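You operate a simulated robot arm through the tools that you are given. There is no shell and no other tool. Be economical: measure what you need, move in short steps, check, and stop when the job is done.

The job below is to be done with a simulated robot arm. You get a single attempt, and the scene is never put back.

## Task
Slot in the card that matches the plate's label and run the green-taped cycler.
Fine: shut and clamp the lid before the start; wait for DONE.

The check looks at the end state, three seconds after you hand in, the way a careful person would. Anything else that was tipped, shoved, dropped, spilled or broken makes it a failure. Lids that push on must go on centred and level and be pressed home; caps that screw on are set level and turned clockwise until they are tight.

## Robot
A 7-joint arm with a two-finger parallel gripper, fixed in place. Base frame: the origin is at the foot of the arm, x ahead of it, y to its left, z up; the work surface is at about z = 0.984. Readings come in m, rad, newtons and seconds.
Its first joint turns from -2.897 to 2.897 rad. Payload 4.4 kg.
Tool frame: the origin (TCP) lies between the finger pads and is the grasp point; the fingertips stand 0.023 m ahead of it; z points along the fingers, y is the line along which they close. Largest opening 0.094 m; finger width 0.038, thickness 0.01; the body of the gripper, 0.054 by 0.096 m, starts 0.039 m behind the TCP.
Orientation is told as [roll, pitch, yaw] about the base's x, y, z axes, in that order, counted from this pose: with the fingers straight down and closing along the base's y, the tool's x points along the base's -x, its y along +y and its z along -z.

## Interface
- The arm moves only by the tool play_rows. Its argument "steps" is text: rows parted by semicolons, each of 7 numbers parted by spaces: the shift along the tool's x, y, z in cm, then the turn, a rotation vector about the tool's x, y, z in rad, then the gripper command, from -1 (shut) to 1 (fully open), values between in proportion. In form: tx ty tz rx ry rz jaw; .... A call has 1 to 12 rows; each row is the pose to reach, as a shift and turn from the pose commanded when the call began, along the tool's axes at that moment. A row lasts 0.2 s, in which the tool goes at most 0.05 m and 0.15 rad; a call with a longer step from one row to the next is refused whole, and so is a gripper value outside its range. A pose out of reach is approached as far as the arm can. The call stops where the force on the tool passes 40 N (or 10 N more than at its start, if that is more) or the arm is blocked; 0.2 s more then pass. Each finger travels about 0.072 m/s and halts on what it meets, pressing with about 30 N; the grip force reading is that of the motor and also rises with nothing between the fingers. The clock runs only during rows and for 0.2 s after the last one: add rows that repeat a pose to give the fingers time. The reply holds the time, the measured pose of the TCP, the force on the tool along the base axes, the opening and the grip force, in the units named above and with some noise, with the torque about the TCP (base axes, N m) and any sound that the robot's microphone picked up.
- Cameras (640 x 400 px; columns grow to the right, rows downward): "scene" is fixed at [0.0502, 0.4996, 1.7134]; the picture's right is [-0.57, -0.82, 0.00], its down [-0.46, 0.32, -0.83] and it looks along [0.68, -0.47, -0.56] (base axes); focal length 321 px, centre (320, 200). "wrist" rides on the gripper at [0.086, 0.016, -0.074] in the tool frame; the picture's right is [-0.18, 0.98, 0.00], its down [-0.58, -0.11, -0.81] and it looks along [-0.79, -0.15, 0.59] (tool axes); focal length 243 px, centre (320, 200). There is no depth. A picture from a camera that has moved, and an enlarged one, comes with that camera's place and axes in the base frame and with its lens.
- snapshot(camera): a new picture of that camera. No time passes.
- enlarge(camera, box): a new picture of the part [left, top, right, bottom] of that camera's present view, enlarged. No time passes.
- close_job(): hands the job in; it is judged then, once.

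Go step by step. Nothing tells you positions but the pictures and the camera data: compare them with the known pose of the tool, close in by small moves and look again before you grip or let go. The budget is 120 turns and 68 pictures, counting those below and the enlarged ones. Unless the task says otherwise, let go and move clear before handing in, and close with one line.

The tools are called after "Request:" as a command line: name --argument value ..., lists and objects as JSON in quotes. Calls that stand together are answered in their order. play_rows: Moves the arm, as the interface text tells. Its arguments: {"type":"object","properties":{"steps":{"type":"string"}},"required":["steps"]} The other tools are called the same way: snapshot (camera) takes a picture; enlarge (camera, box) takes an enlarged picture of a part of a camera's view; close_job () hands the job in.

At the start:

```text
time: 0.0
tcp_pos: [0.7432, -0.196, 1.4822]
tool_rot: [0.0, 0.001, 0.0]
ft_force: [-0.6, -0.2, -0.3]
wrist_torque: [0.01, 0.0, 0.0]
finger_gap: 0.0941
grasp_force: 0.1
```

scene: 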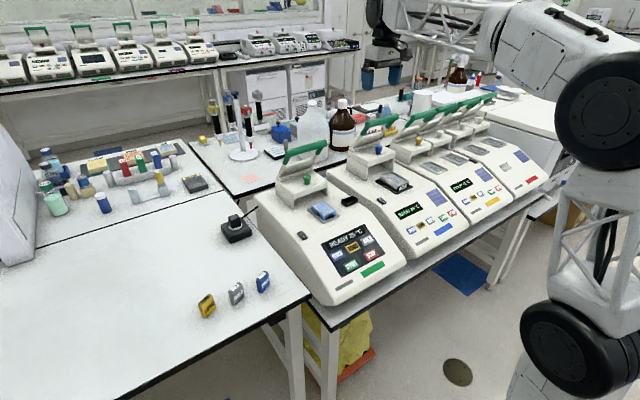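
wrist: 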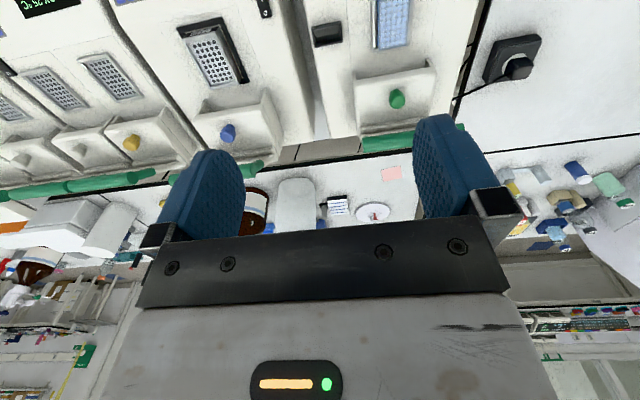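

I see a row of cyclers, the nearest with green tape, and three cards (yellow, grey, blue) on the bench. I'll look closer at the machine and the cards.

Request:
enlarge --camera "scene" --box '[250, 130, 410, 310]'

Request:
enlarge --camera "scene" --box '[180, 250, 290, 330]'

Request:
enlarge --camera "wrist" --box '[300, 0, 560, 160]'

```text
2.22 times, centred on (330, 220) of scene
camera zoom: at [0.0502, 0.4996, 1.7134], right [-0.57, -0.82, 0.0], down [-0.46, 0.32, -0.83], along [0.68, -0.47, -0.56], focal length 714 px, centre (298, 156)
```

zoom: 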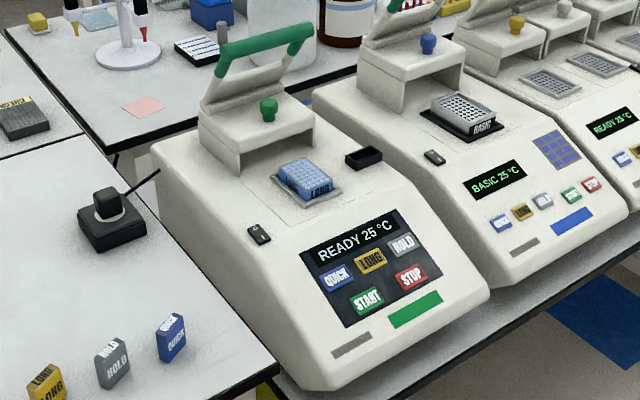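

```text
5.00 times, centred on (235, 290) of scene
camera zoom: at [0.0502, 0.4996, 1.7134], right [-0.57, -0.82, 0.0], down [-0.46, 0.32, -0.83], along [0.68, -0.47, -0.56], focal length 1606 px, centre (745, -250)
```

zoom: 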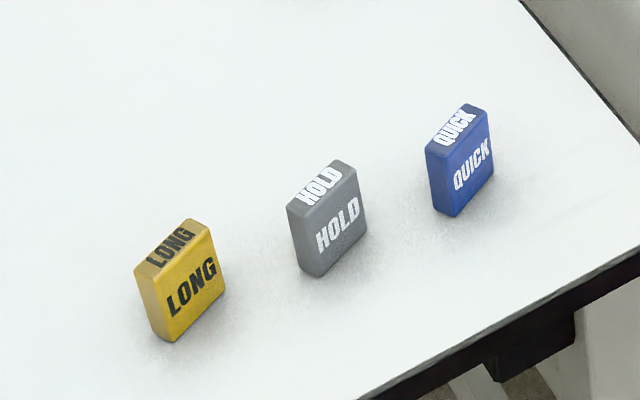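

```text
2.46 times, centred on (430, 80) of wrist
camera zoom: at [0.6565, -0.1819, 1.5555], right [0.18, 0.98, 0.0], down [0.58, -0.11, 0.81], along [0.79, -0.15, -0.59], focal length 597 px, centre (49, 495)
```

zoom: 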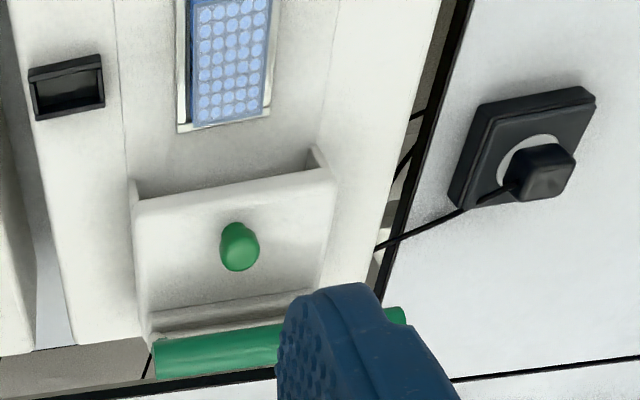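

The plate seems to say LONG; I'll verify with tighter zooms and look at the lid hardware.

Request:
enlarge --camera "scene" --box '[300, 190, 362, 230]'

Request:
enlarge --camera "scene" --box '[265, 130, 365, 230]'

Request:
enlarge --camera "scene" --box '[280, 215, 400, 295]'

```text
10.00 times, centred on (331, 210) of scene
camera zoom: at [0.0502, 0.4996, 1.7134], right [-0.57, -0.82, 0.0], down [-0.46, 0.32, -0.83], along [0.68, -0.47, -0.56], focal length 3213 px, centre (210, 100)
```

zoom: 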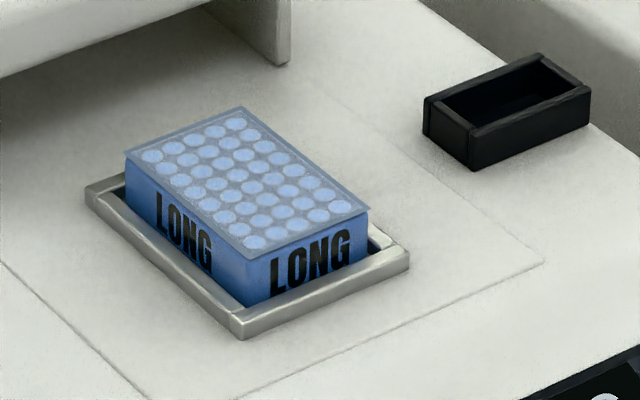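

```text
4.00 times, centred on (315, 180) of scene
camera zoom: at [0.0502, 0.4996, 1.7134], right [-0.57, -0.82, 0.0], down [-0.46, 0.32, -0.83], along [0.68, -0.47, -0.56], focal length 1285 px, centre (340, 280)
```

zoom: 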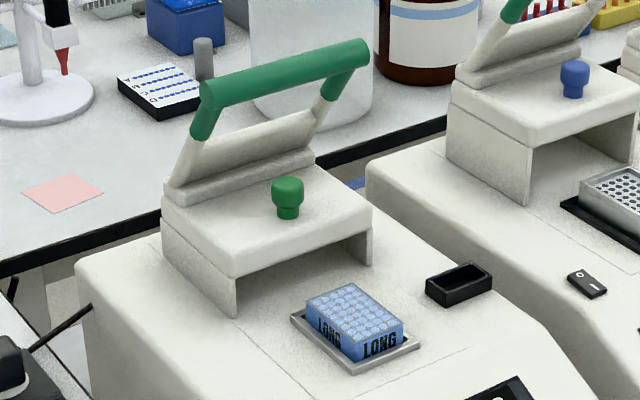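

```text
5.00 times, centred on (340, 255) of scene
camera zoom: at [0.0502, 0.4996, 1.7134], right [-0.57, -0.82, 0.0], down [-0.46, 0.32, -0.83], along [0.68, -0.47, -0.56], focal length 1606 px, centre (220, -75)
```

zoom: 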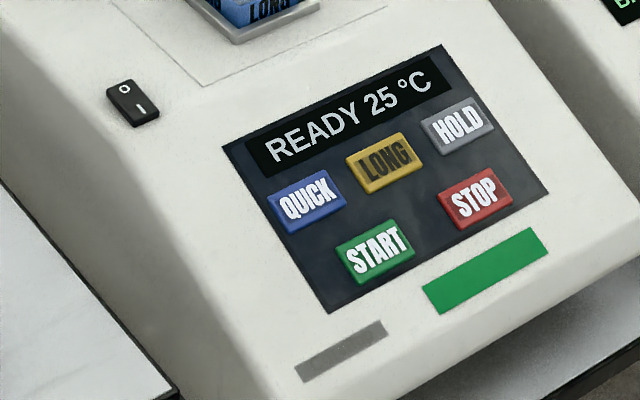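

The plate is labelled LONG, so the yellow LONG card is needed. I'll move the arm across towards the cards staying high, rotating so the fingers close on the card's faces.

Request:
play_rows --steps "0.4 4.8 0 0 0 0.1 1; 0.8 9.6 0 0 0 0.2 1; 1.2 14.4 0 0 0 0.3 1; 1.6 19.2 0 0 0 0.4 1; 2 24 0 0 0 0.5 1; 2.4 28.8 0 0 0 0.6 1; 2.8 33.6 0 0 0 0.7 1; 3.2 38.4 0 0 0 0.8 1; 3.6 43.2 0 0 0 0.9 1; 4 48 0 0 0 1.0 1; 4.4 52.8 0 0 0 1.1 1; 4.8 57.6 0 0 0 1.187 1"

Request:
snapshot --camera "wrist"

```text
time: 2.6
tcp_pos: [0.6975, 0.3792, 1.4817]
tool_rot: [0.001, 0.001, -1.188]
ft_force: [0.3, -0.2, 1.2]
wrist_torque: [0.0, -0.04, -0.01]
finger_gap: 0.094
grasp_force: 0.0
```

```text
59 pictures are left
camera wrist: at [0.6794, 0.4648, 1.5547], right [0.98, 0.2, 0.0], down [0.11, -0.58, 0.81], along [0.16, -0.79, -0.59], focal length 243 px, centre (320, 200)
```

wrist: 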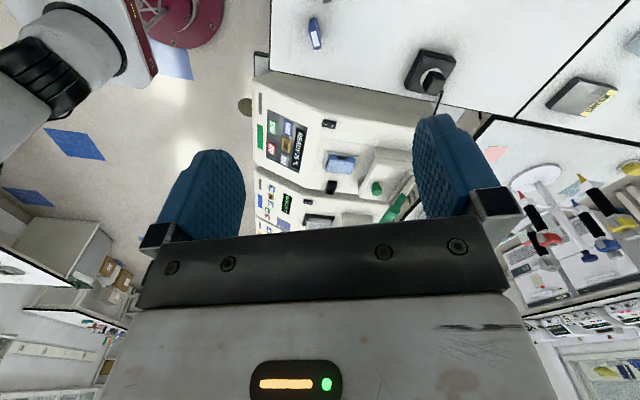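

From here the wrist camera sees the machine from the side; I'll enlarge it to understand the lid and get positions by triangulation.

Request:
enlarge --camera "wrist" --box '[248, 110, 418, 220]'

```text
3.64 times, centred on (333, 165) of wrist
camera zoom: at [0.6794, 0.4648, 1.5547], right [0.98, 0.2, 0.0], down [0.11, -0.58, 0.81], along [0.16, -0.79, -0.59], focal length 882 px, centre (273, 327)
```

zoom: 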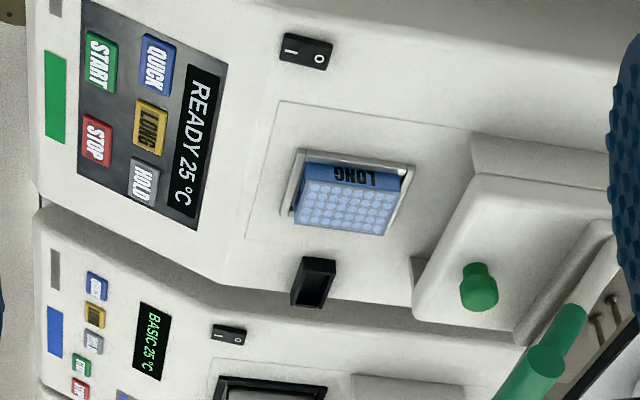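

Triangulation suggests the machine deck is near z≈0.98 and the card bench lower, about 0.91. I'll descend to a viewpoint beyond the LONG card to measure it properly.

Request:
play_rows --steps "1.6 0.66 3.8 0 0 0 1; 3.2 1.32 7.6 0 0 0 1; 4.8 1.98 11.4 0 0 0 1; 6.4 2.64 15.2 0 0 0 1; 8 3.3 19 0 0 0 1; 9.6 3.96 22.8 0 0 0 1; 11.2 4.62 26.6 0 0 0 1; 12.8 5.28 30.4 0 0 0 1; 14.4 5.94 34.2 0 0 0 1; 15.8 6.62 38 0 0 0 1; 15.8 6.62 38 0 0 0 1"

Request:
snapshot --camera "wrist"

Request:
snapshot --camera "scene"

```text
time: 5.0
tcp_pos: [0.6967, 0.5495, 1.0998]
tool_rot: [-0.002, 0.0, -1.186]
ft_force: [-0.4, 0.4, 0.9]
wrist_torque: [0.01, 0.01, -0.01]
finger_gap: 0.0942
grasp_force: 0.1
```

```text
57 pictures are left
camera wrist: at [0.6797, 0.6361, 1.1737], right [0.98, 0.2, 0.0], down [0.12, -0.58, 0.81], along [0.16, -0.79, -0.59], focal length 243 px, centre (320, 200)
```

wrist: 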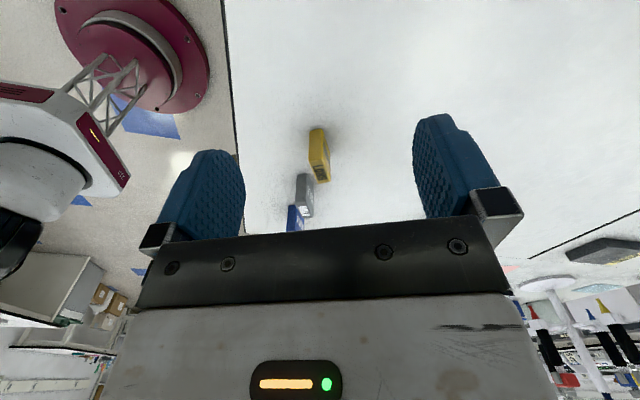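

```text
56 pictures are left
```

scene: 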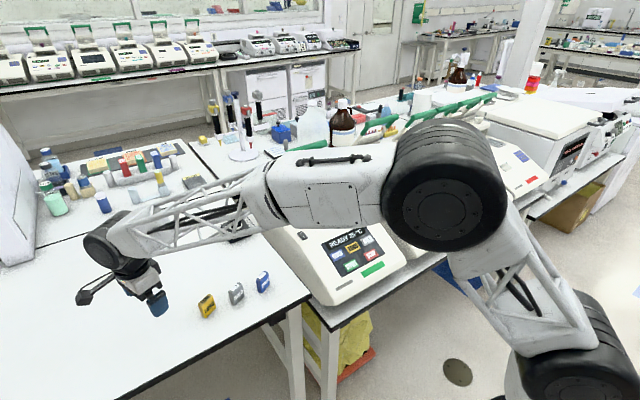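

Request:
enlarge --camera "wrist" --box '[280, 110, 376, 170]'

Request:
enlarge --camera "wrist" --box '[270, 115, 366, 235]'

```text
6.67 times, centred on (328, 140) of wrist
camera zoom: at [0.6797, 0.6361, 1.1737], right [0.98, 0.2, 0.0], down [0.12, -0.58, 0.81], along [0.16, -0.79, -0.59], focal length 1618 px, centre (267, 600)
```

zoom: 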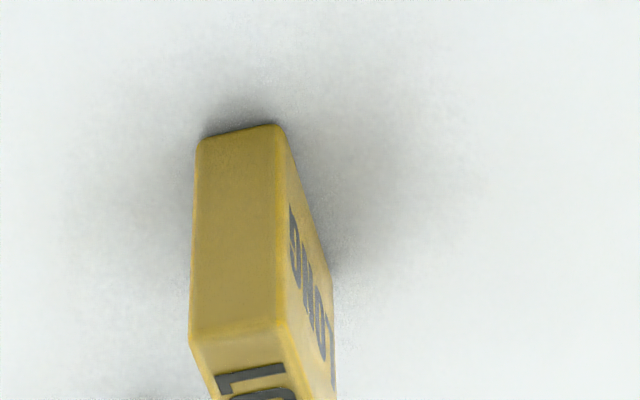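

```text
3.33 times, centred on (318, 175) of wrist
camera zoom: at [0.6797, 0.6361, 1.1737], right [0.98, 0.2, 0.0], down [0.12, -0.58, 0.81], along [0.16, -0.79, -0.59], focal length 809 px, centre (327, 283)
```

zoom: 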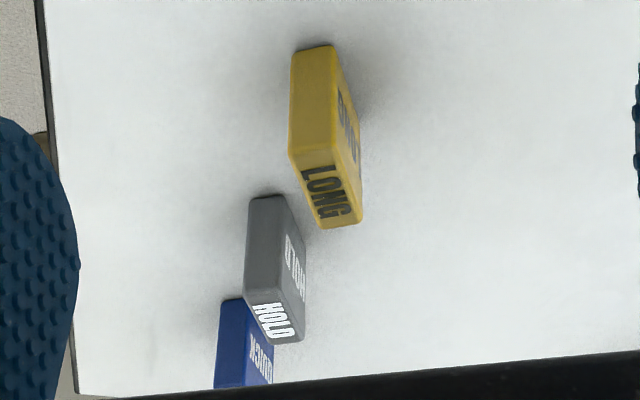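

The LONG card stands about 7 cm tall at roughly (0.719, 0.441), top near z 0.99, turned ~24°. I'll move above it with the jaws open and check.

Request:
play_rows --steps "-3.6 -0.7 0 0 0 -0.02 1; -7.2 -1.4 1 0 0 -0.043 1; -10.95 -2.0 3 0 0 -0.043 1; -10.95 -2.0 5 0 0 -0.043 1; -10.95 -2.0 5 0 0 -0.043 1"

Request:
enlarge --camera "scene" --box '[160, 240, 288, 320]'

Request:
snapshot --camera "wrist"

```text
time: 6.2
tcp_pos: [0.7242, 0.4431, 1.0522]
tool_rot: [0.0, -0.001, -1.144]
ft_force: [-0.5, -0.1, -0.1]
wrist_torque: [0.01, 0.02, 0.0]
finger_gap: 0.0941
grasp_force: 0.1
```

```text
5.00 times, centred on (224, 280) of scene
camera zoom: at [0.0502, 0.4996, 1.7134], right [-0.57, -0.82, 0.0], down [-0.46, 0.32, -0.83], along [0.68, -0.47, -0.56], focal length 1606 px, centre (800, -200)
```

zoom: 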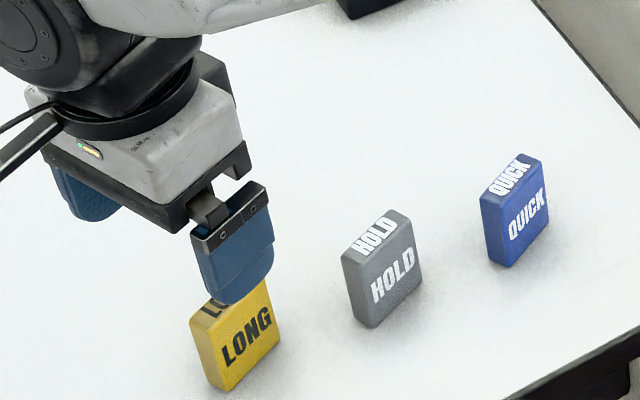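

```text
52 pictures are left
camera wrist: at [0.7014, 0.5267, 1.1251], right [0.97, 0.24, 0.0], down [0.14, -0.57, 0.81], along [0.19, -0.78, -0.59], focal length 243 px, centre (320, 200)
```

wrist: 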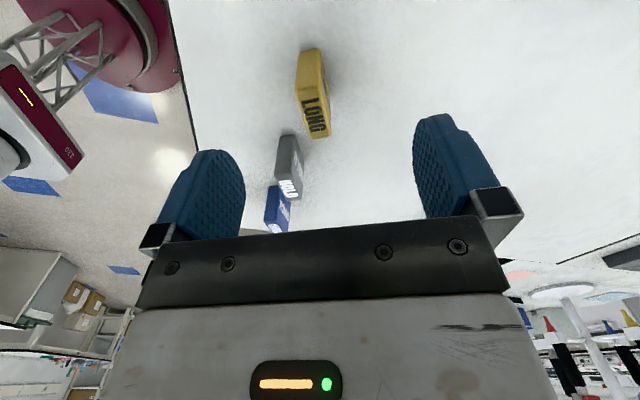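

The card is 7 mm and 4 mm off centre in the tool frame and well aligned. I'll correct, descend and grip.

Request:
play_rows --steps "-0.7 -0.4 0 0 0 0 1; -0.7 -0.4 2.5 0 0 0 1; -0.7 -0.4 5 0 0 0 1; -0.7 -0.4 7.3 0 0 0 1; -0.7 -0.4 7.3 0 0 0 1; -0.7 -0.4 7.3 0 0 0 0.3; -0.7 -0.4 7.3 0 0 0 0; -0.7 -0.4 7.3 0 0 0 0"

Request:
enlarge --camera "scene" --box '[160, 240, 288, 320]'

Request:
snapshot --camera "wrist"

```text
time: 8.0
tcp_pos: [0.7195, 0.4326, 0.976]
tool_rot: [0.001, 0.0, -1.143]
ft_force: [0.3, -0.8, 0.8]
wrist_torque: [-0.01, 0.04, 0.02]
finger_gap: 0.0471
grasp_force: 0.0
```

```text
5.00 times, centred on (224, 280) of scene
camera zoom: at [0.0502, 0.4996, 1.7134], right [-0.57, -0.82, 0.0], down [-0.46, 0.32, -0.83], along [0.68, -0.47, -0.56], focal length 1606 px, centre (800, -200)
```

zoom: 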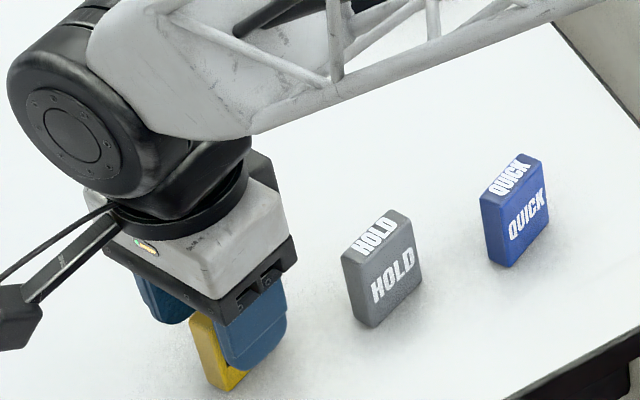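

```text
50 pictures are left
camera wrist: at [0.6988, 0.5169, 1.0502], right [0.97, 0.24, 0.0], down [0.14, -0.57, 0.81], along [0.19, -0.78, -0.59], focal length 243 px, centre (320, 200)
```

wrist: 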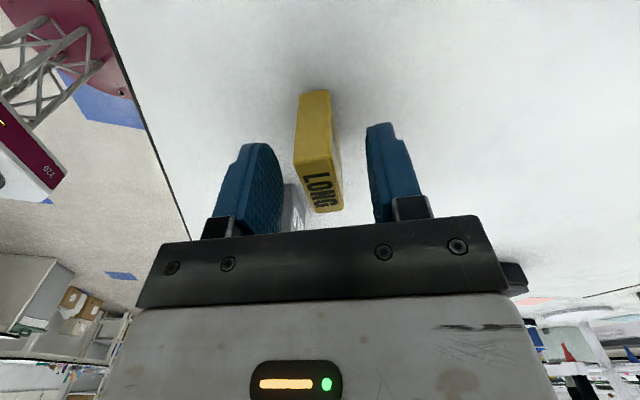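

The card sits centred between the fingers. Closing the grip.

Request:
play_rows --steps "0 0 0 0 0 0 -0.5; 0 0 0 0 0 0 -1; 0 0 0 0 0 0 -1; 0 0 0 0 0 0 -1"

Request:
enlarge --camera "wrist" --box '[240, 80, 400, 240]'

```text
time: 9.0
tcp_pos: [0.7201, 0.432, 0.9766]
tool_rot: [0.0, 0.001, -1.143]
ft_force: [0.5, -0.2, 0.2]
wrist_torque: [0.01, 0.01, -0.01]
finger_gap: 0.0173
grasp_force: 29.9
```

```text
2.50 times, centred on (320, 160) of wrist
camera zoom: at [0.6988, 0.5169, 1.0502], right [0.97, 0.24, 0.0], down [0.14, -0.57, 0.81], along [0.19, -0.78, -0.59], focal length 606 px, centre (320, 300)
```

zoom: 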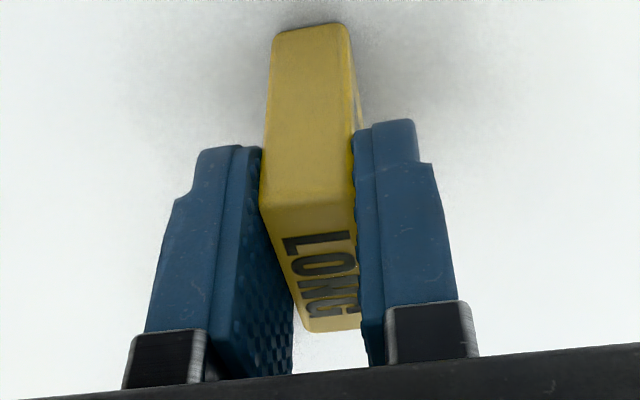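

The card is held firmly. I'll lift straight up, then swing toward the slot, turning to align with the machine.

Request:
play_rows --steps "0 0 -4 0 0 0 -1; 0 0 -8.5 0 0 0 -1; 0 0 -13 0 0 0 -1; 0 0 -17.5 0 0 0 -1; 0 0 -22 0 0 0 -1; 0 0 -27 0 0 0 -1; -4.7 -1 -27 0 0 0.07 -1; -9.4 -2 -27 0 0 0.14 -1; -14.1 -3 -27 0 0 0.21 -1; -18.8 -4 -27 0 0 0.28 -1; -23.5 -5 -27 0 0 0.35 -1; -28.2 -6 -27 0 0 0.428 -1"

```text
time: 11.6
tcp_pos: [0.7807, 0.149, 1.2495]
tool_rot: [0.001, -0.001, -1.573]
ft_force: [-0.3, -1.0, -1.5]
wrist_torque: [0.05, 0.0, 0.0]
finger_gap: 0.017
grasp_force: 29.5
```

Request:
play_rows --steps "-4.5 1.3 0 0 0 0 -1; -9 2.6 0 0 0 0 -1; -13.5 4 0.8 0 0 0 -1; -18 5.3 1.6 0 0 0 -1; -22.5 6.6 2.4 0 0 0 -1; -27 8 3.2 0 0 0 -1; -27 8 4 0 0 0 -1; -27 8 4 0 0 0 -1"

Request:
snapshot --camera "wrist"

Request:
snapshot --camera "scene"

```text
time: 13.4
tcp_pos: [0.8608, -0.1157, 1.2061]
tool_rot: [-0.001, -0.001, -1.572]
ft_force: [0.3, 0.4, 0.2]
wrist_torque: [0.02, 0.0, 0.06]
finger_gap: 0.0172
grasp_force: 29.5
```

```text
48 pictures are left
camera wrist: at [0.8767, -0.0316, 1.2807], right [0.98, -0.19, 0.0], down [-0.11, -0.58, 0.81], along [-0.15, -0.79, -0.59], focal length 243 px, centre (320, 200)
```

wrist: 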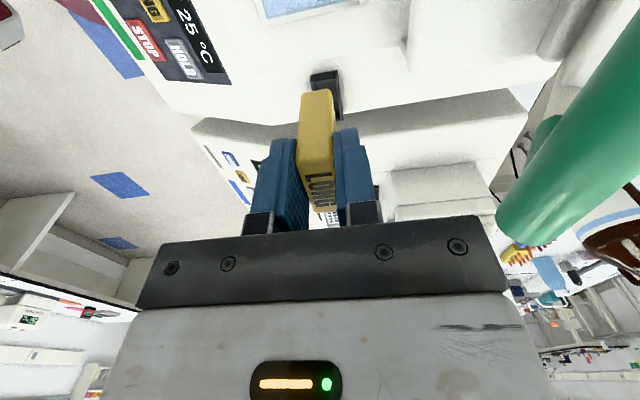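

```text
47 pictures are left
```

scene: 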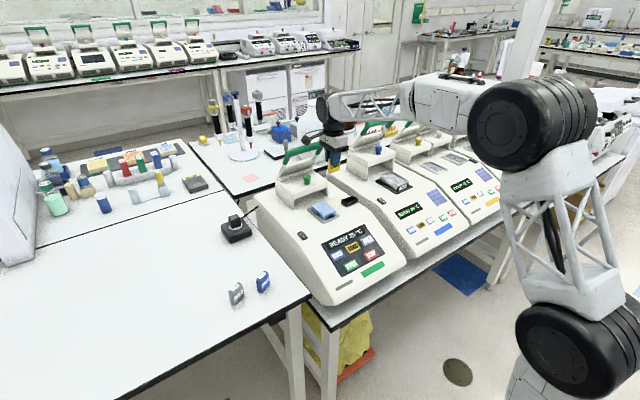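

Request:
enlarge --camera "wrist" --box '[270, 50, 390, 125]'

Request:
enlarge --camera "scene" --box '[290, 120, 390, 220]'

```text
5.33 times, centred on (330, 88) of wrist
camera zoom: at [0.8767, -0.0316, 1.2807], right [0.98, -0.19, 0.0], down [-0.11, -0.58, 0.81], along [-0.15, -0.79, -0.59], focal length 1294 px, centre (267, 800)
```

zoom: 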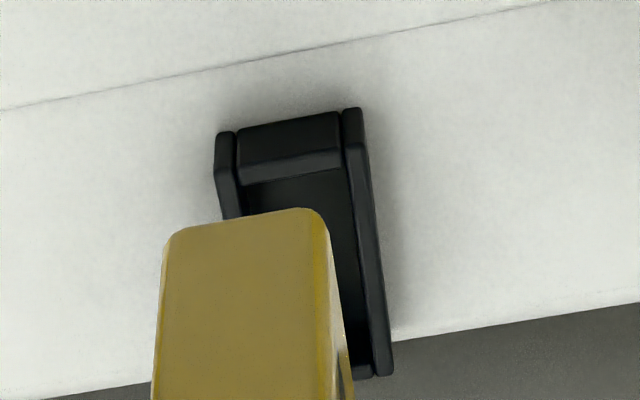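

```text
4.00 times, centred on (340, 170) of scene
camera zoom: at [0.0502, 0.4996, 1.7134], right [-0.57, -0.82, 0.0], down [-0.46, 0.32, -0.83], along [0.68, -0.47, -0.56], focal length 1285 px, centre (240, 320)
```

zoom: 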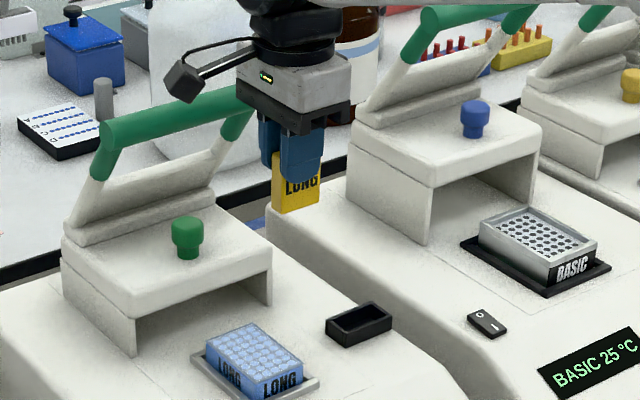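

The slot's inner opening is about 24 × 50 mm, centred near (0.856, -0.206), and the card hangs ~8 mm toward -y of the TCP. I'll move over it, lower to just above the rim and check again.

Request:
play_rows --steps "-4.2 -0.2 0 0 0 0 -1; -8.3 -0.5 0 0 0 0 -1; -8.3 -0.5 4 0 0 0 -1; -8.3 -0.5 8 0 0 0 -1; -8.3 -0.5 11 0 0 0 -1; -8.3 -0.5 12.6 0 0 0 -1; -8.3 -0.5 12.6 0 0 0 -1"

Request:
enlarge --camera "wrist" --box '[240, 50, 400, 150]'

Request:
enlarge --camera "scene" --box '[306, 150, 386, 230]'

```text
time: 15.0
tcp_pos: [0.8563, -0.1998, 1.0845]
tool_rot: [0.002, 0.0, -1.573]
ft_force: [0.9, 0.2, -0.5]
wrist_torque: [0.04, 0.0, 0.0]
finger_gap: 0.0173
grasp_force: 30.3
```

```text
4.00 times, centred on (320, 100) of wrist
camera zoom: at [0.8711, -0.115, 1.1568], right [0.98, -0.19, 0.0], down [-0.11, -0.58, 0.81], along [-0.15, -0.79, -0.59], focal length 970 px, centre (320, 600)
```

zoom: 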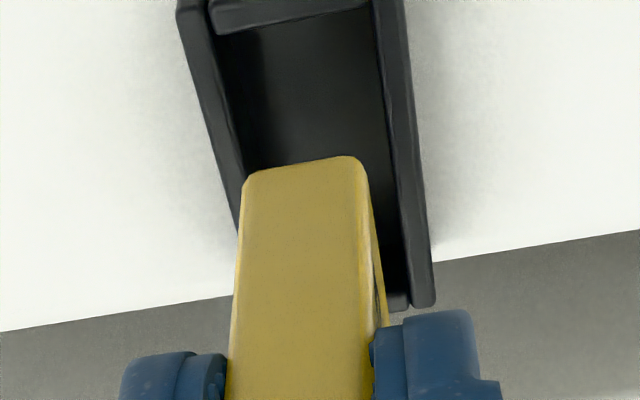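

```text
5.00 times, centred on (346, 190) of scene
camera zoom: at [0.0502, 0.4996, 1.7134], right [-0.57, -0.82, 0.0], down [-0.46, 0.32, -0.83], along [0.68, -0.47, -0.56], focal length 1606 px, centre (190, 250)
```

zoom: 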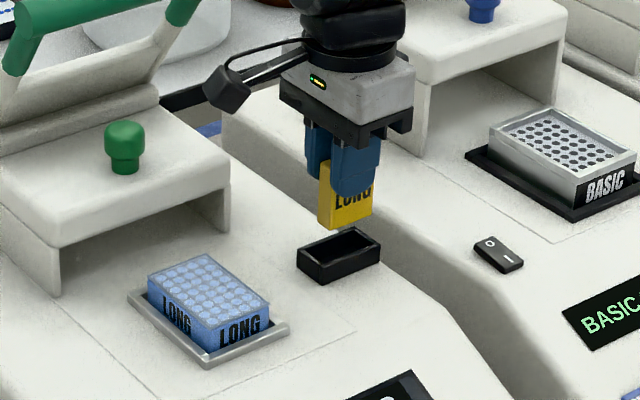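

Card and slot are aligned within about 1 mm. I'll lower slowly and watch the force.

Request:
play_rows --steps "0 -0.1 0.8 0 0 0 -1; 0 -0.1 1.6 0 0 0 -1; 0 -0.1 2.4 0 0 0 -1; 0 -0.1 3.2 0 0 0 -1; 0 -0.1 4.0 0 0 0 -1; 0 -0.1 4.4 0 0 0 -1; 0 -0.1 4.4 0 0 0 -1"

Request:
enlarge --camera "scene" --box '[306, 150, 386, 230]'

```text
time: 16.4
tcp_pos: [0.8575, -0.2004, 1.0454]
tool_rot: [0.007, -0.001, -1.571]
ft_force: [1.9, 0.0, 4.2]
wrist_torque: [-0.1, -0.02, 0.07]
finger_gap: 0.0174
grasp_force: 29.8
stopped in row 6: the force on the tool passed its limit at 48 N (the readings are from after the stop); the commanded pose is now the measured one
```

```text
5.00 times, centred on (346, 190) of scene
camera zoom: at [0.0502, 0.4996, 1.7134], right [-0.57, -0.82, 0.0], down [-0.46, 0.32, -0.83], along [0.68, -0.47, -0.56], focal length 1606 px, centre (190, 250)
```

zoom: 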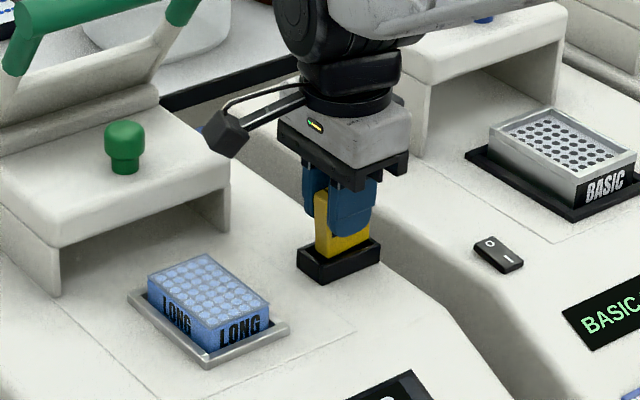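

The card met something at TCP z 1.045; I'll look close to see whether it's seated in the slot.

Request:
enlarge --camera "scene" --box '[325, 180, 365, 210]'

Request:
enlarge --camera "wrist" --box '[240, 50, 400, 150]'

```text
13.33 times, centred on (345, 195) of scene
camera zoom: at [0.0502, 0.4996, 1.7134], right [-0.57, -0.82, 0.0], down [-0.46, 0.32, -0.83], along [0.68, -0.47, -0.56], focal length 4284 px, centre (-13, 267)
```

zoom: 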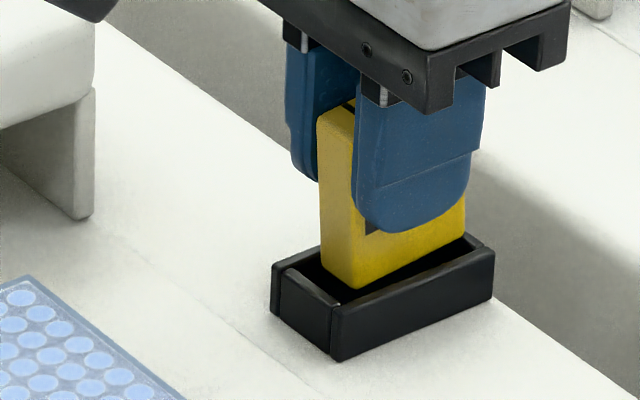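

```text
4.00 times, centred on (320, 100) of wrist
camera zoom: at [0.8722, -0.1153, 1.1196], right [0.98, -0.18, 0.01], down [-0.11, -0.58, 0.81], along [-0.14, -0.79, -0.59], focal length 970 px, centre (320, 600)
```

zoom: 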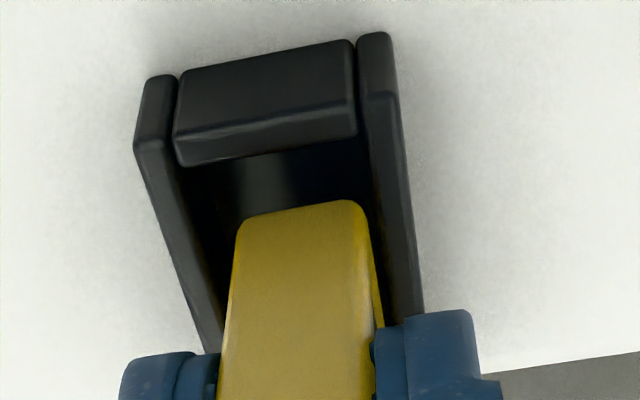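

The card top is at about z 1.052, so it has gone about 2 cm into the slot and is sitting on the slot floor (deck ≈ 0.984). I'll release it and check how it stands.

Request:
play_rows --steps "0 0 -0.1 0 0 0 -0.5; 0 0 -0.1 0 0 0 -0.3; 0 0 -0.1 0 0 0 0; 0 0 -0.1 0 0 0 0"

Request:
enlarge --camera "scene" --box '[325, 180, 365, 210]'

```text
time: 17.4
tcp_pos: [0.8564, -0.201, 1.0468]
tool_rot: [0.005, -0.002, -1.571]
ft_force: [0.0, 0.5, 0.0]
wrist_torque: [-0.03, 0.01, -0.03]
finger_gap: 0.0468
grasp_force: 0.1
```

```text
13.33 times, centred on (345, 195) of scene
camera zoom: at [0.0502, 0.4996, 1.7134], right [-0.57, -0.82, 0.0], down [-0.46, 0.32, -0.83], along [0.68, -0.47, -0.56], focal length 4284 px, centre (-13, 267)
```

zoom: 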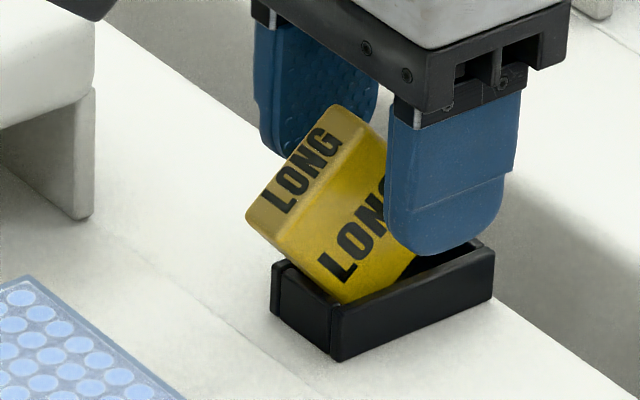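

On release the card leaned over toward +y inside the slot, so it wasn't seated flat. It's still straddled by the fingers; let me look from the wrist before regripping.

Request:
enlarge --camera "wrist" --box '[220, 50, 420, 210]'

Request:
enlarge --camera "scene" --box '[318, 170, 374, 214]'

```text
2.50 times, centred on (320, 130) of wrist
camera zoom: at [0.8719, -0.1149, 1.1204], right [0.98, -0.18, 0.01], down [-0.11, -0.58, 0.81], along [-0.15, -0.79, -0.59], focal length 606 px, centre (320, 375)
```

zoom: 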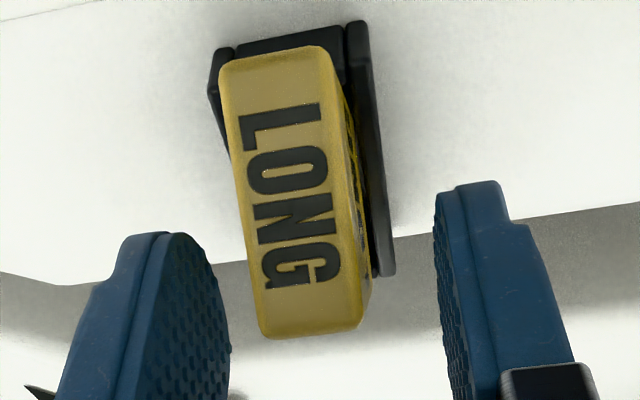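

```text
9.09 times, centred on (346, 192) of scene
camera zoom: at [0.0502, 0.4996, 1.7134], right [-0.57, -0.82, 0.0], down [-0.46, 0.32, -0.83], along [0.68, -0.47, -0.56], focal length 2921 px, centre (84, 273)
```

zoom: 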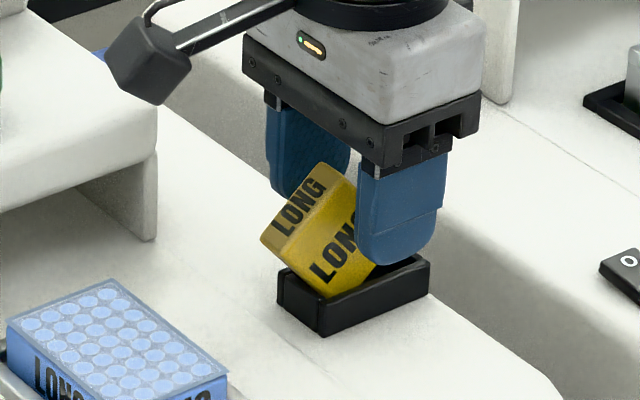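

The card likely caught on the far (-y) end wall and tipped toward +y by ~30°. I'll lower a little, regrip it as it leans, and lift it out gently.

Request:
play_rows --steps "0 0 0.5 0 0 0 0; 0 0 1.0 0 0 0 0; 0 0 1.0 0 0 0 -0.4; 0 0 1.0 0 0 0 -1; 0 0 1.0 0 0 0 -1; 0 0 1.0 0 0 0 -1; 0 0 1.0 0 0 0 -1"

Request:
enlarge --camera "scene" --box '[318, 170, 374, 214]'

```text
time: 18.9
tcp_pos: [0.8565, -0.2007, 1.0366]
tool_rot: [0.006, -0.002, -1.571]
ft_force: [0.5, 0.3, -0.5]
wrist_torque: [0.0, 0.0, 0.02]
finger_gap: 0.0173
grasp_force: 30.2
```

```text
9.09 times, centred on (346, 192) of scene
camera zoom: at [0.0502, 0.4996, 1.7134], right [-0.57, -0.82, 0.0], down [-0.46, 0.32, -0.83], along [0.68, -0.47, -0.56], focal length 2921 px, centre (84, 273)
```

zoom: 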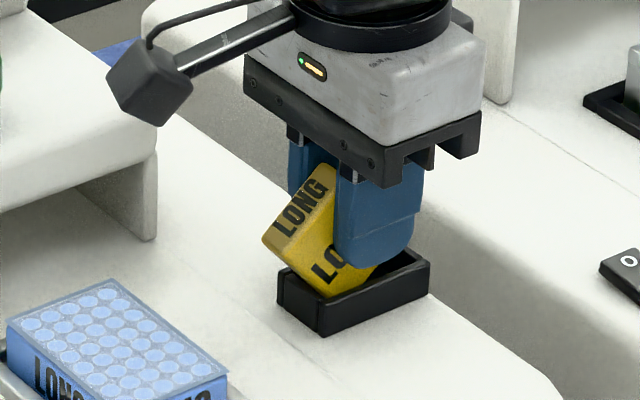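

Request:
play_rows --steps "0 0 -2 0 0 0 -1; 0 0 -4 0 0 0 -1; 0 0 -6 0 0 0 -1; 0 0 -8 0 0.13 0 -1; 0 0 -8 0 0.26 0 -1; 0 0 -8 0 0.39 0 -1; 0 0 -8 0 0.52 0 -1; 0 0 -8 0 0.52 0 -1"

Request:
enlarge --camera "scene" --box '[306, 146, 374, 206]'

Request:
snapshot --camera "wrist"

```text
time: 20.8
tcp_pos: [0.8573, -0.2005, 1.1167]
tool_rot: [0.005, 0.52, -1.568]
ft_force: [0.2, -0.1, -0.8]
wrist_torque: [-0.05, -0.01, -0.03]
finger_gap: 0.0175
grasp_force: 30.4
```

```text
6.67 times, centred on (340, 176) of scene
camera zoom: at [0.0502, 0.4996, 1.7134], right [-0.57, -0.82, 0.0], down [-0.46, 0.32, -0.83], along [0.68, -0.47, -0.56], focal length 2142 px, centre (187, 360)
```

zoom: 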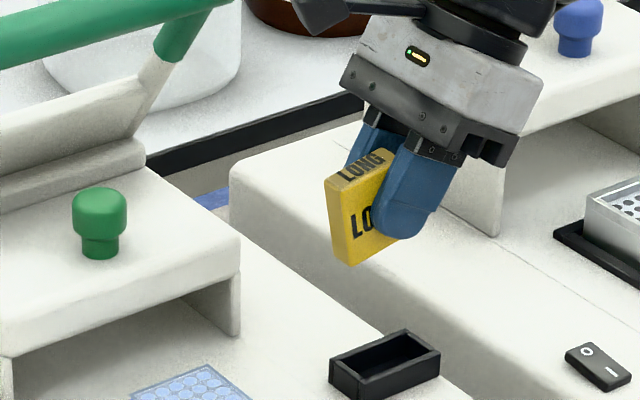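

```text
34 pictures are left
camera wrist: at [0.872, -0.1633, 1.2229], right [0.98, -0.16, -0.09], down [-0.11, -0.91, 0.41], along [-0.14, -0.39, -0.91], focal length 243 px, centre (320, 200)
```

wrist: 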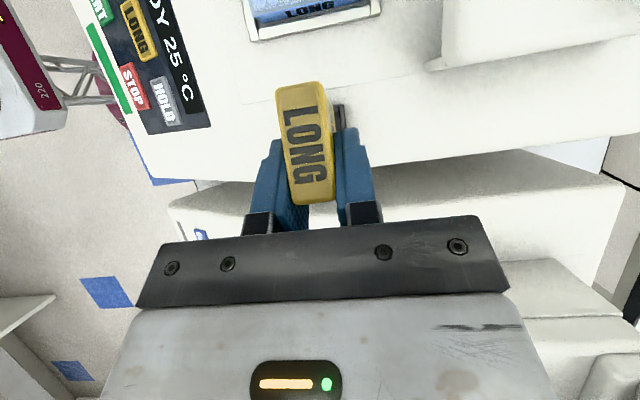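

The card is really ~5 cm tall (it had caught at rim level), and is now nearly upright with ~7° left. I'll finish the correction, shift over the slot centre, and lower to just above the rim.

Request:
play_rows --steps "-1 -0.15 -0.5 0 0.06 0 -1; -1.78 -0.3 -1.02 0 0.12 0 -1; -2.6 -0.3 0.4 0 0.12 0 -1; -3.4 -0.3 1.9 0 0.12 0 -1; -4.26 -0.3 3.32 0 0.12 0 -1; -4.26 -0.3 3.32 0 0.12 0 -1"

Request:
enlarge --camera "scene" --box '[323, 170, 371, 206]'

Request:
enlarge --camera "wrist" --box '[260, 50, 380, 150]'

```text
time: 22.1
tcp_pos: [0.8544, -0.2216, 1.0651]
tool_rot: [0.008, 0.638, -1.566]
ft_force: [-0.5, -0.5, -0.5]
wrist_torque: [-0.02, 0.02, -0.02]
finger_gap: 0.017
grasp_force: 30.2
```

```text
11.11 times, centred on (347, 188) of scene
camera zoom: at [0.0502, 0.4996, 1.7134], right [-0.57, -0.82, 0.0], down [-0.46, 0.32, -0.83], along [0.68, -0.47, -0.56], focal length 3570 px, centre (20, 333)
```

zoom: 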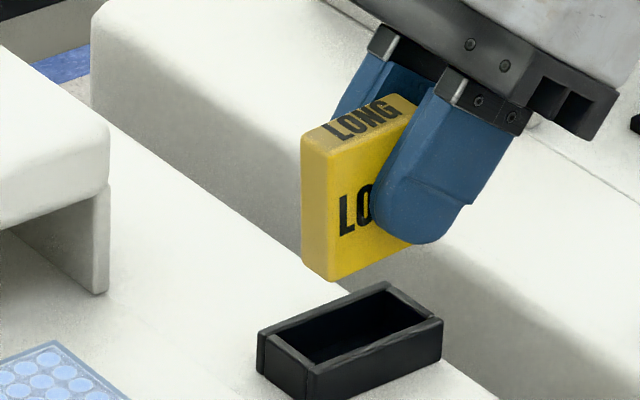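

```text
4.00 times, centred on (320, 100) of wrist
camera zoom: at [0.8695, -0.1971, 1.1757], right [0.98, -0.15, -0.1], down [-0.11, -0.95, 0.3], along [-0.14, -0.28, -0.95], focal length 970 px, centre (320, 600)
```

zoom: 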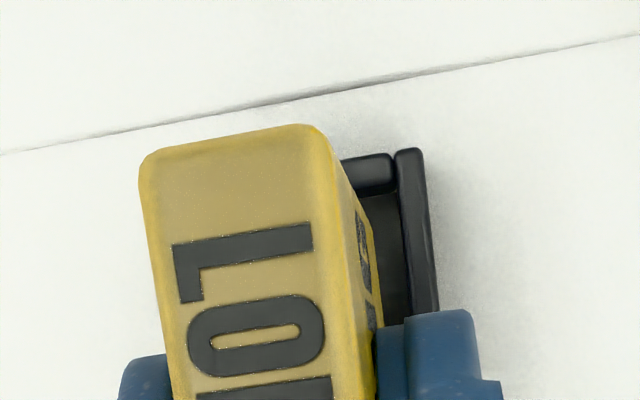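

Nearly upright. I'll add the last few degrees, nudge +x, and lower so the card's bottom enters the slot ~7 mm.

Request:
play_rows --steps "0 0.15 0 0 0.08 0 -1; -0.54 0.15 0.72 0 0.08 0 -1; -1.07 0.15 1.45 0 0.08 0 -1; -1.5 0.15 2.02 0 0.08 0 -1; -1.8 0.15 2.45 0 0.08 0 -1; -2.14 0.15 2.89 0 0.08 0 -1; -2.14 0.15 2.89 0 0.08 0 -1"

Request:
enlarge --camera "scene" --box '[325, 180, 365, 210]'

```text
time: 23.8
tcp_pos: [0.8539, -0.2205, 1.0323]
tool_rot: [0.012, 0.717, -1.565]
ft_force: [-10.8, 7.6, 34.9]
wrist_torque: [0.25, 0.71, 0.17]
finger_gap: 0.0176
grasp_force: 30.1
```

```text
13.33 times, centred on (345, 195) of scene
camera zoom: at [0.0502, 0.4996, 1.7134], right [-0.57, -0.82, 0.0], down [-0.46, 0.32, -0.83], along [0.68, -0.47, -0.56], focal length 4284 px, centre (-13, 267)
```

zoom: 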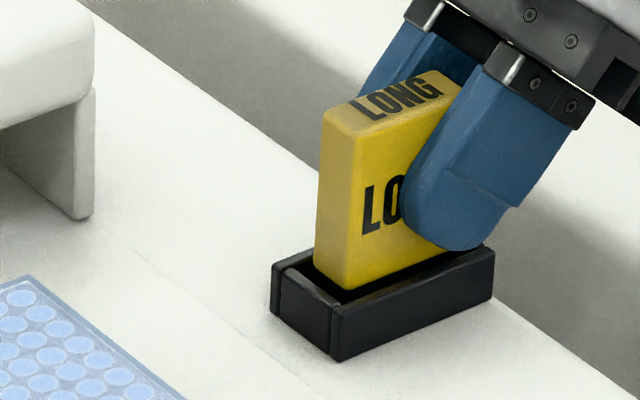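

The front finger tip is resting on the front wall (torque pattern fits), while the card itself is upright and inside the opening. I'll back off 2 mm and open gently to let it drop in.

Request:
play_rows --steps "0.13 0 -0.15 0 0 0 -1; 0.13 0 -0.15 0 0 0 -1; 0.13 0 -0.15 0 0 0 -0.5; 0.13 0 -0.15 0 0 0 -0.35; 0.13 0 -0.15 0 0 0 -0.35"

Request:
enlarge --camera "scene" --box '[325, 180, 365, 210]'

```text
time: 24.9
tcp_pos: [0.8546, -0.2219, 1.0337]
tool_rot: [0.01, 0.718, -1.567]
ft_force: [24.8, -3.1, 24.5]
wrist_torque: [-0.06, -0.4, -0.05]
finger_gap: 0.02
grasp_force: 0.1
```

```text
13.33 times, centred on (345, 195) of scene
camera zoom: at [0.0502, 0.4996, 1.7134], right [-0.57, -0.82, 0.0], down [-0.46, 0.32, -0.83], along [0.68, -0.47, -0.56], focal length 4284 px, centre (-13, 267)
```

zoom: 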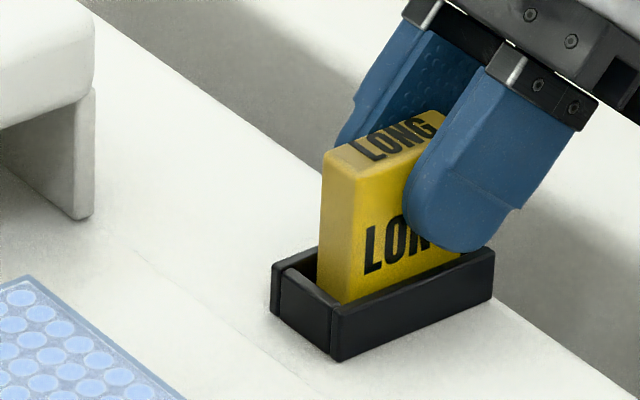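

The card dropped upright into the slot. The front finger is pressing on the wall's inside, so I'll ease the jaw slightly and raise straight up clear.

Request:
play_rows --steps "0 0 0 0 0 0 -0.6; 0.33 0 -0.38 0 0 0 -0.55; 0.66 0 -0.75 0 0 0 -0.5; 1.0 0 -1.13 0 0 0 -0.4; 1.97 0 -2.26 0 0 0 0; 3.3 0 -3.8 0 0 0 0; 5.2 0 -6 0 0 0 0; 6.8 0 -7.6 0 0 0 0"

Request:
enlarge --camera "scene" --box '[305, 170, 385, 220]'

```text
time: 26.8
tcp_pos: [0.8533, -0.2213, 1.1354]
tool_rot: [0.006, 0.717, -1.568]
ft_force: [0.1, 0.2, 0.6]
wrist_torque: [0.03, 0.01, 0.0]
finger_gap: 0.0468
grasp_force: 0.1
```

```text
8.00 times, centred on (345, 195) of scene
camera zoom: at [0.0502, 0.4996, 1.7134], right [-0.57, -0.82, 0.0], down [-0.46, 0.32, -0.83], along [0.68, -0.47, -0.56], focal length 2570 px, centre (120, 240)
```

zoom: 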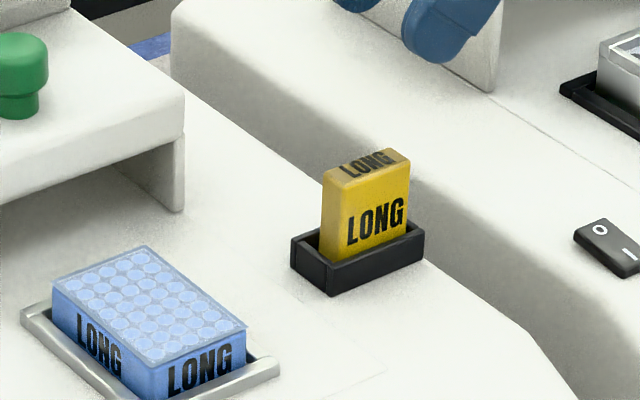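

Upright in the slot. I'll check the display for card recognition.

Request:
enlarge --camera "scene" --box '[290, 215, 400, 290]'

```text
5.33 times, centred on (345, 252) of scene
camera zoom: at [0.0502, 0.4996, 1.7134], right [-0.57, -0.82, 0.0], down [-0.46, 0.32, -0.83], along [0.68, -0.47, -0.56], focal length 1714 px, centre (187, -80)
```

zoom: 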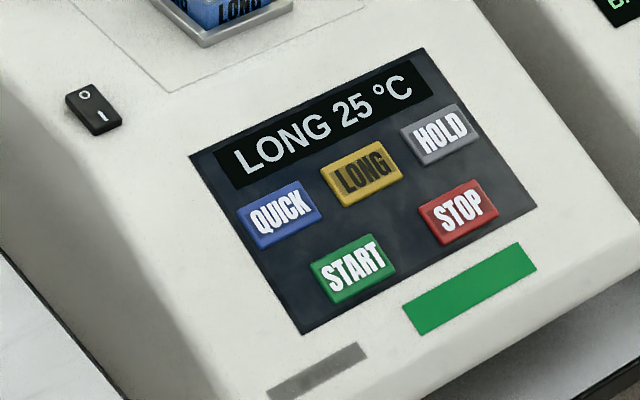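

The display now reads "LONG 25 °C", so the card is accepted. Next I'll straighten the tool, back up, and turn toward the lid to study it.

Request:
play_rows --steps "2 -1.2 -2.3 0 -0.14 0 0; 4.2 -2.6 -4.8 0 -0.28 0 0; 6.3 -4 -7.2 0 -0.42 0 0; 8.4 -5.5 -9.7 0 -0.56 0 0; 10.5 -7 -12.06 0 -0.7 0 0; 10.5 -7 -12.06 0 -0.717 0 0"

Request:
play_rows --steps "1.2 0 0 0 0 -0.14 -0.5; 2.4 0 0 0 0 -0.28 -1; 3.6 0 0 0 0 -0.42 -1; 4.8 0 0 0 0 -0.56 -1; 6 0 0 0 0 -0.7 -1; 7.2 0 0 0 0 -0.84 -1; 8.4 0 0 0 0 -0.98 -1; 9.6 0 0 0 0 -1.12 -1; 10.8 0 0 0 0 -1.26 -1; 12 0 0 0 0 -1.4 -1; 13.2 0 0 0 0 -1.54 -1; 14.4 0 0 0 0 -1.568 -1"

Request:
snapshot --camera "wrist"

```text
time: 28.1
tcp_pos: [0.7834, -0.2215, 1.2926]
tool_rot: [0.007, 0.0, -1.572]
ft_force: [-0.8, -0.4, -0.3]
wrist_torque: [-0.01, 0.0, -0.02]
finger_gap: 0.0469
grasp_force: 0.1
```

```text
time: 30.8
tcp_pos: [0.7839, -0.0768, 1.2936]
tool_rot: [0.001, -0.006, -0.002]
ft_force: [-0.6, -0.3, 0.3]
wrist_torque: [-0.02, 0.0, 0.02]
finger_gap: 0.0001
grasp_force: 29.8
```

```text
27 pictures are left
camera wrist: at [0.6963, -0.0616, 1.3671], right [0.19, 0.98, 0.0], down [0.58, -0.11, 0.81], along [0.8, -0.15, -0.59], focal length 243 px, centre (320, 200)
```

wrist: 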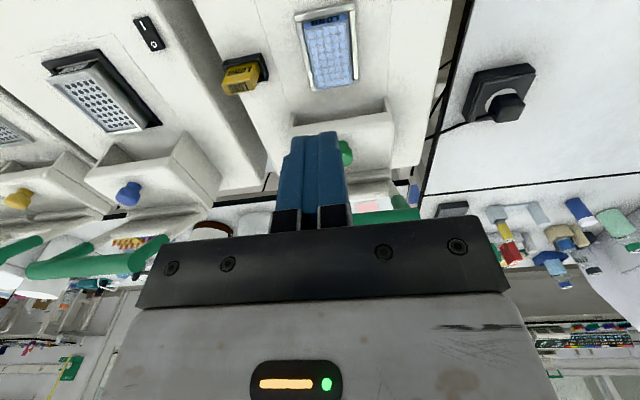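

Request:
enlarge --camera "scene" --box '[268, 130, 340, 206]'

```text
5.26 times, centred on (304, 168) of scene
camera zoom: at [0.0502, 0.4996, 1.7134], right [-0.57, -0.82, 0.0], down [-0.46, 0.32, -0.83], along [0.68, -0.47, -0.56], focal length 1691 px, centre (404, 368)
```

zoom: 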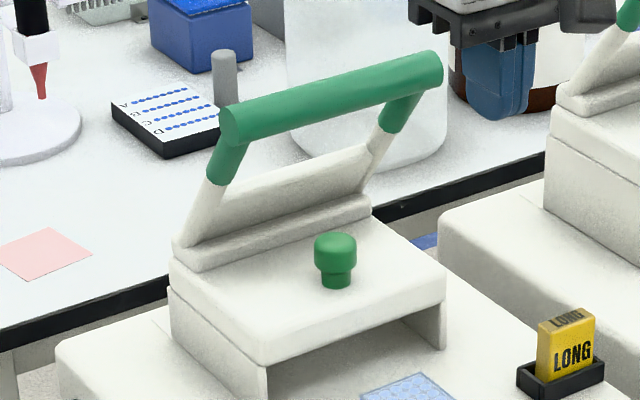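

The handle leans forward with its bar right above the knob, so the lid slab (with knob) should slide forward toward -x and the handle then swings down to clamp it. I'll approach the knob from the front with the tool tilted 45° under the bar.

Request:
play_rows --steps "-1 0.1 0 0 -0.13 0 -0.5; -2.5 0.2 2 0 -0.26 0 0; -4 0.4 5 0 -0.39 0 0.4; -6 0.5 8 0 -0.52 0 0.4; -8 0.6 11 0 -0.65 0 0.4; -10 0.7 14 0 -0.785 0 0.4; -10 0.7 14 0 -0.785 0 0.4"

Request:
snapshot --camera "wrist"

Request:
enlarge --camera "scene" --box '[258, 130, 358, 210]'

```text
time: 32.4
tcp_pos: [0.8845, -0.0693, 1.1538]
tool_rot: [0.004, -0.792, -0.005]
ft_force: [-0.2, -0.6, -0.4]
wrist_torque: [-0.02, 0.0, -0.01]
finger_gap: 0.0657
grasp_force: 0.0
```

```text
25 pictures are left
camera wrist: at [0.7702, -0.0538, 1.1437], right [0.13, 0.98, 0.13], down [-0.17, -0.11, 0.98], along [0.98, -0.15, 0.15], focal length 243 px, centre (320, 200)
```

wrist: 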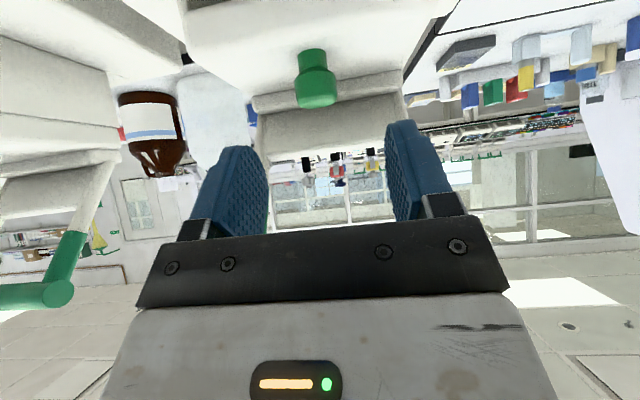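

```text
5.00 times, centred on (308, 170) of scene
camera zoom: at [0.0502, 0.4996, 1.7134], right [-0.57, -0.82, 0.0], down [-0.46, 0.32, -0.83], along [0.68, -0.47, -0.56], focal length 1606 px, centre (380, 350)
```

zoom: 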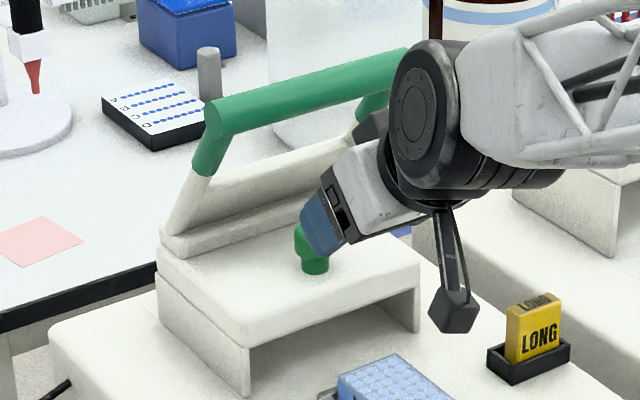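

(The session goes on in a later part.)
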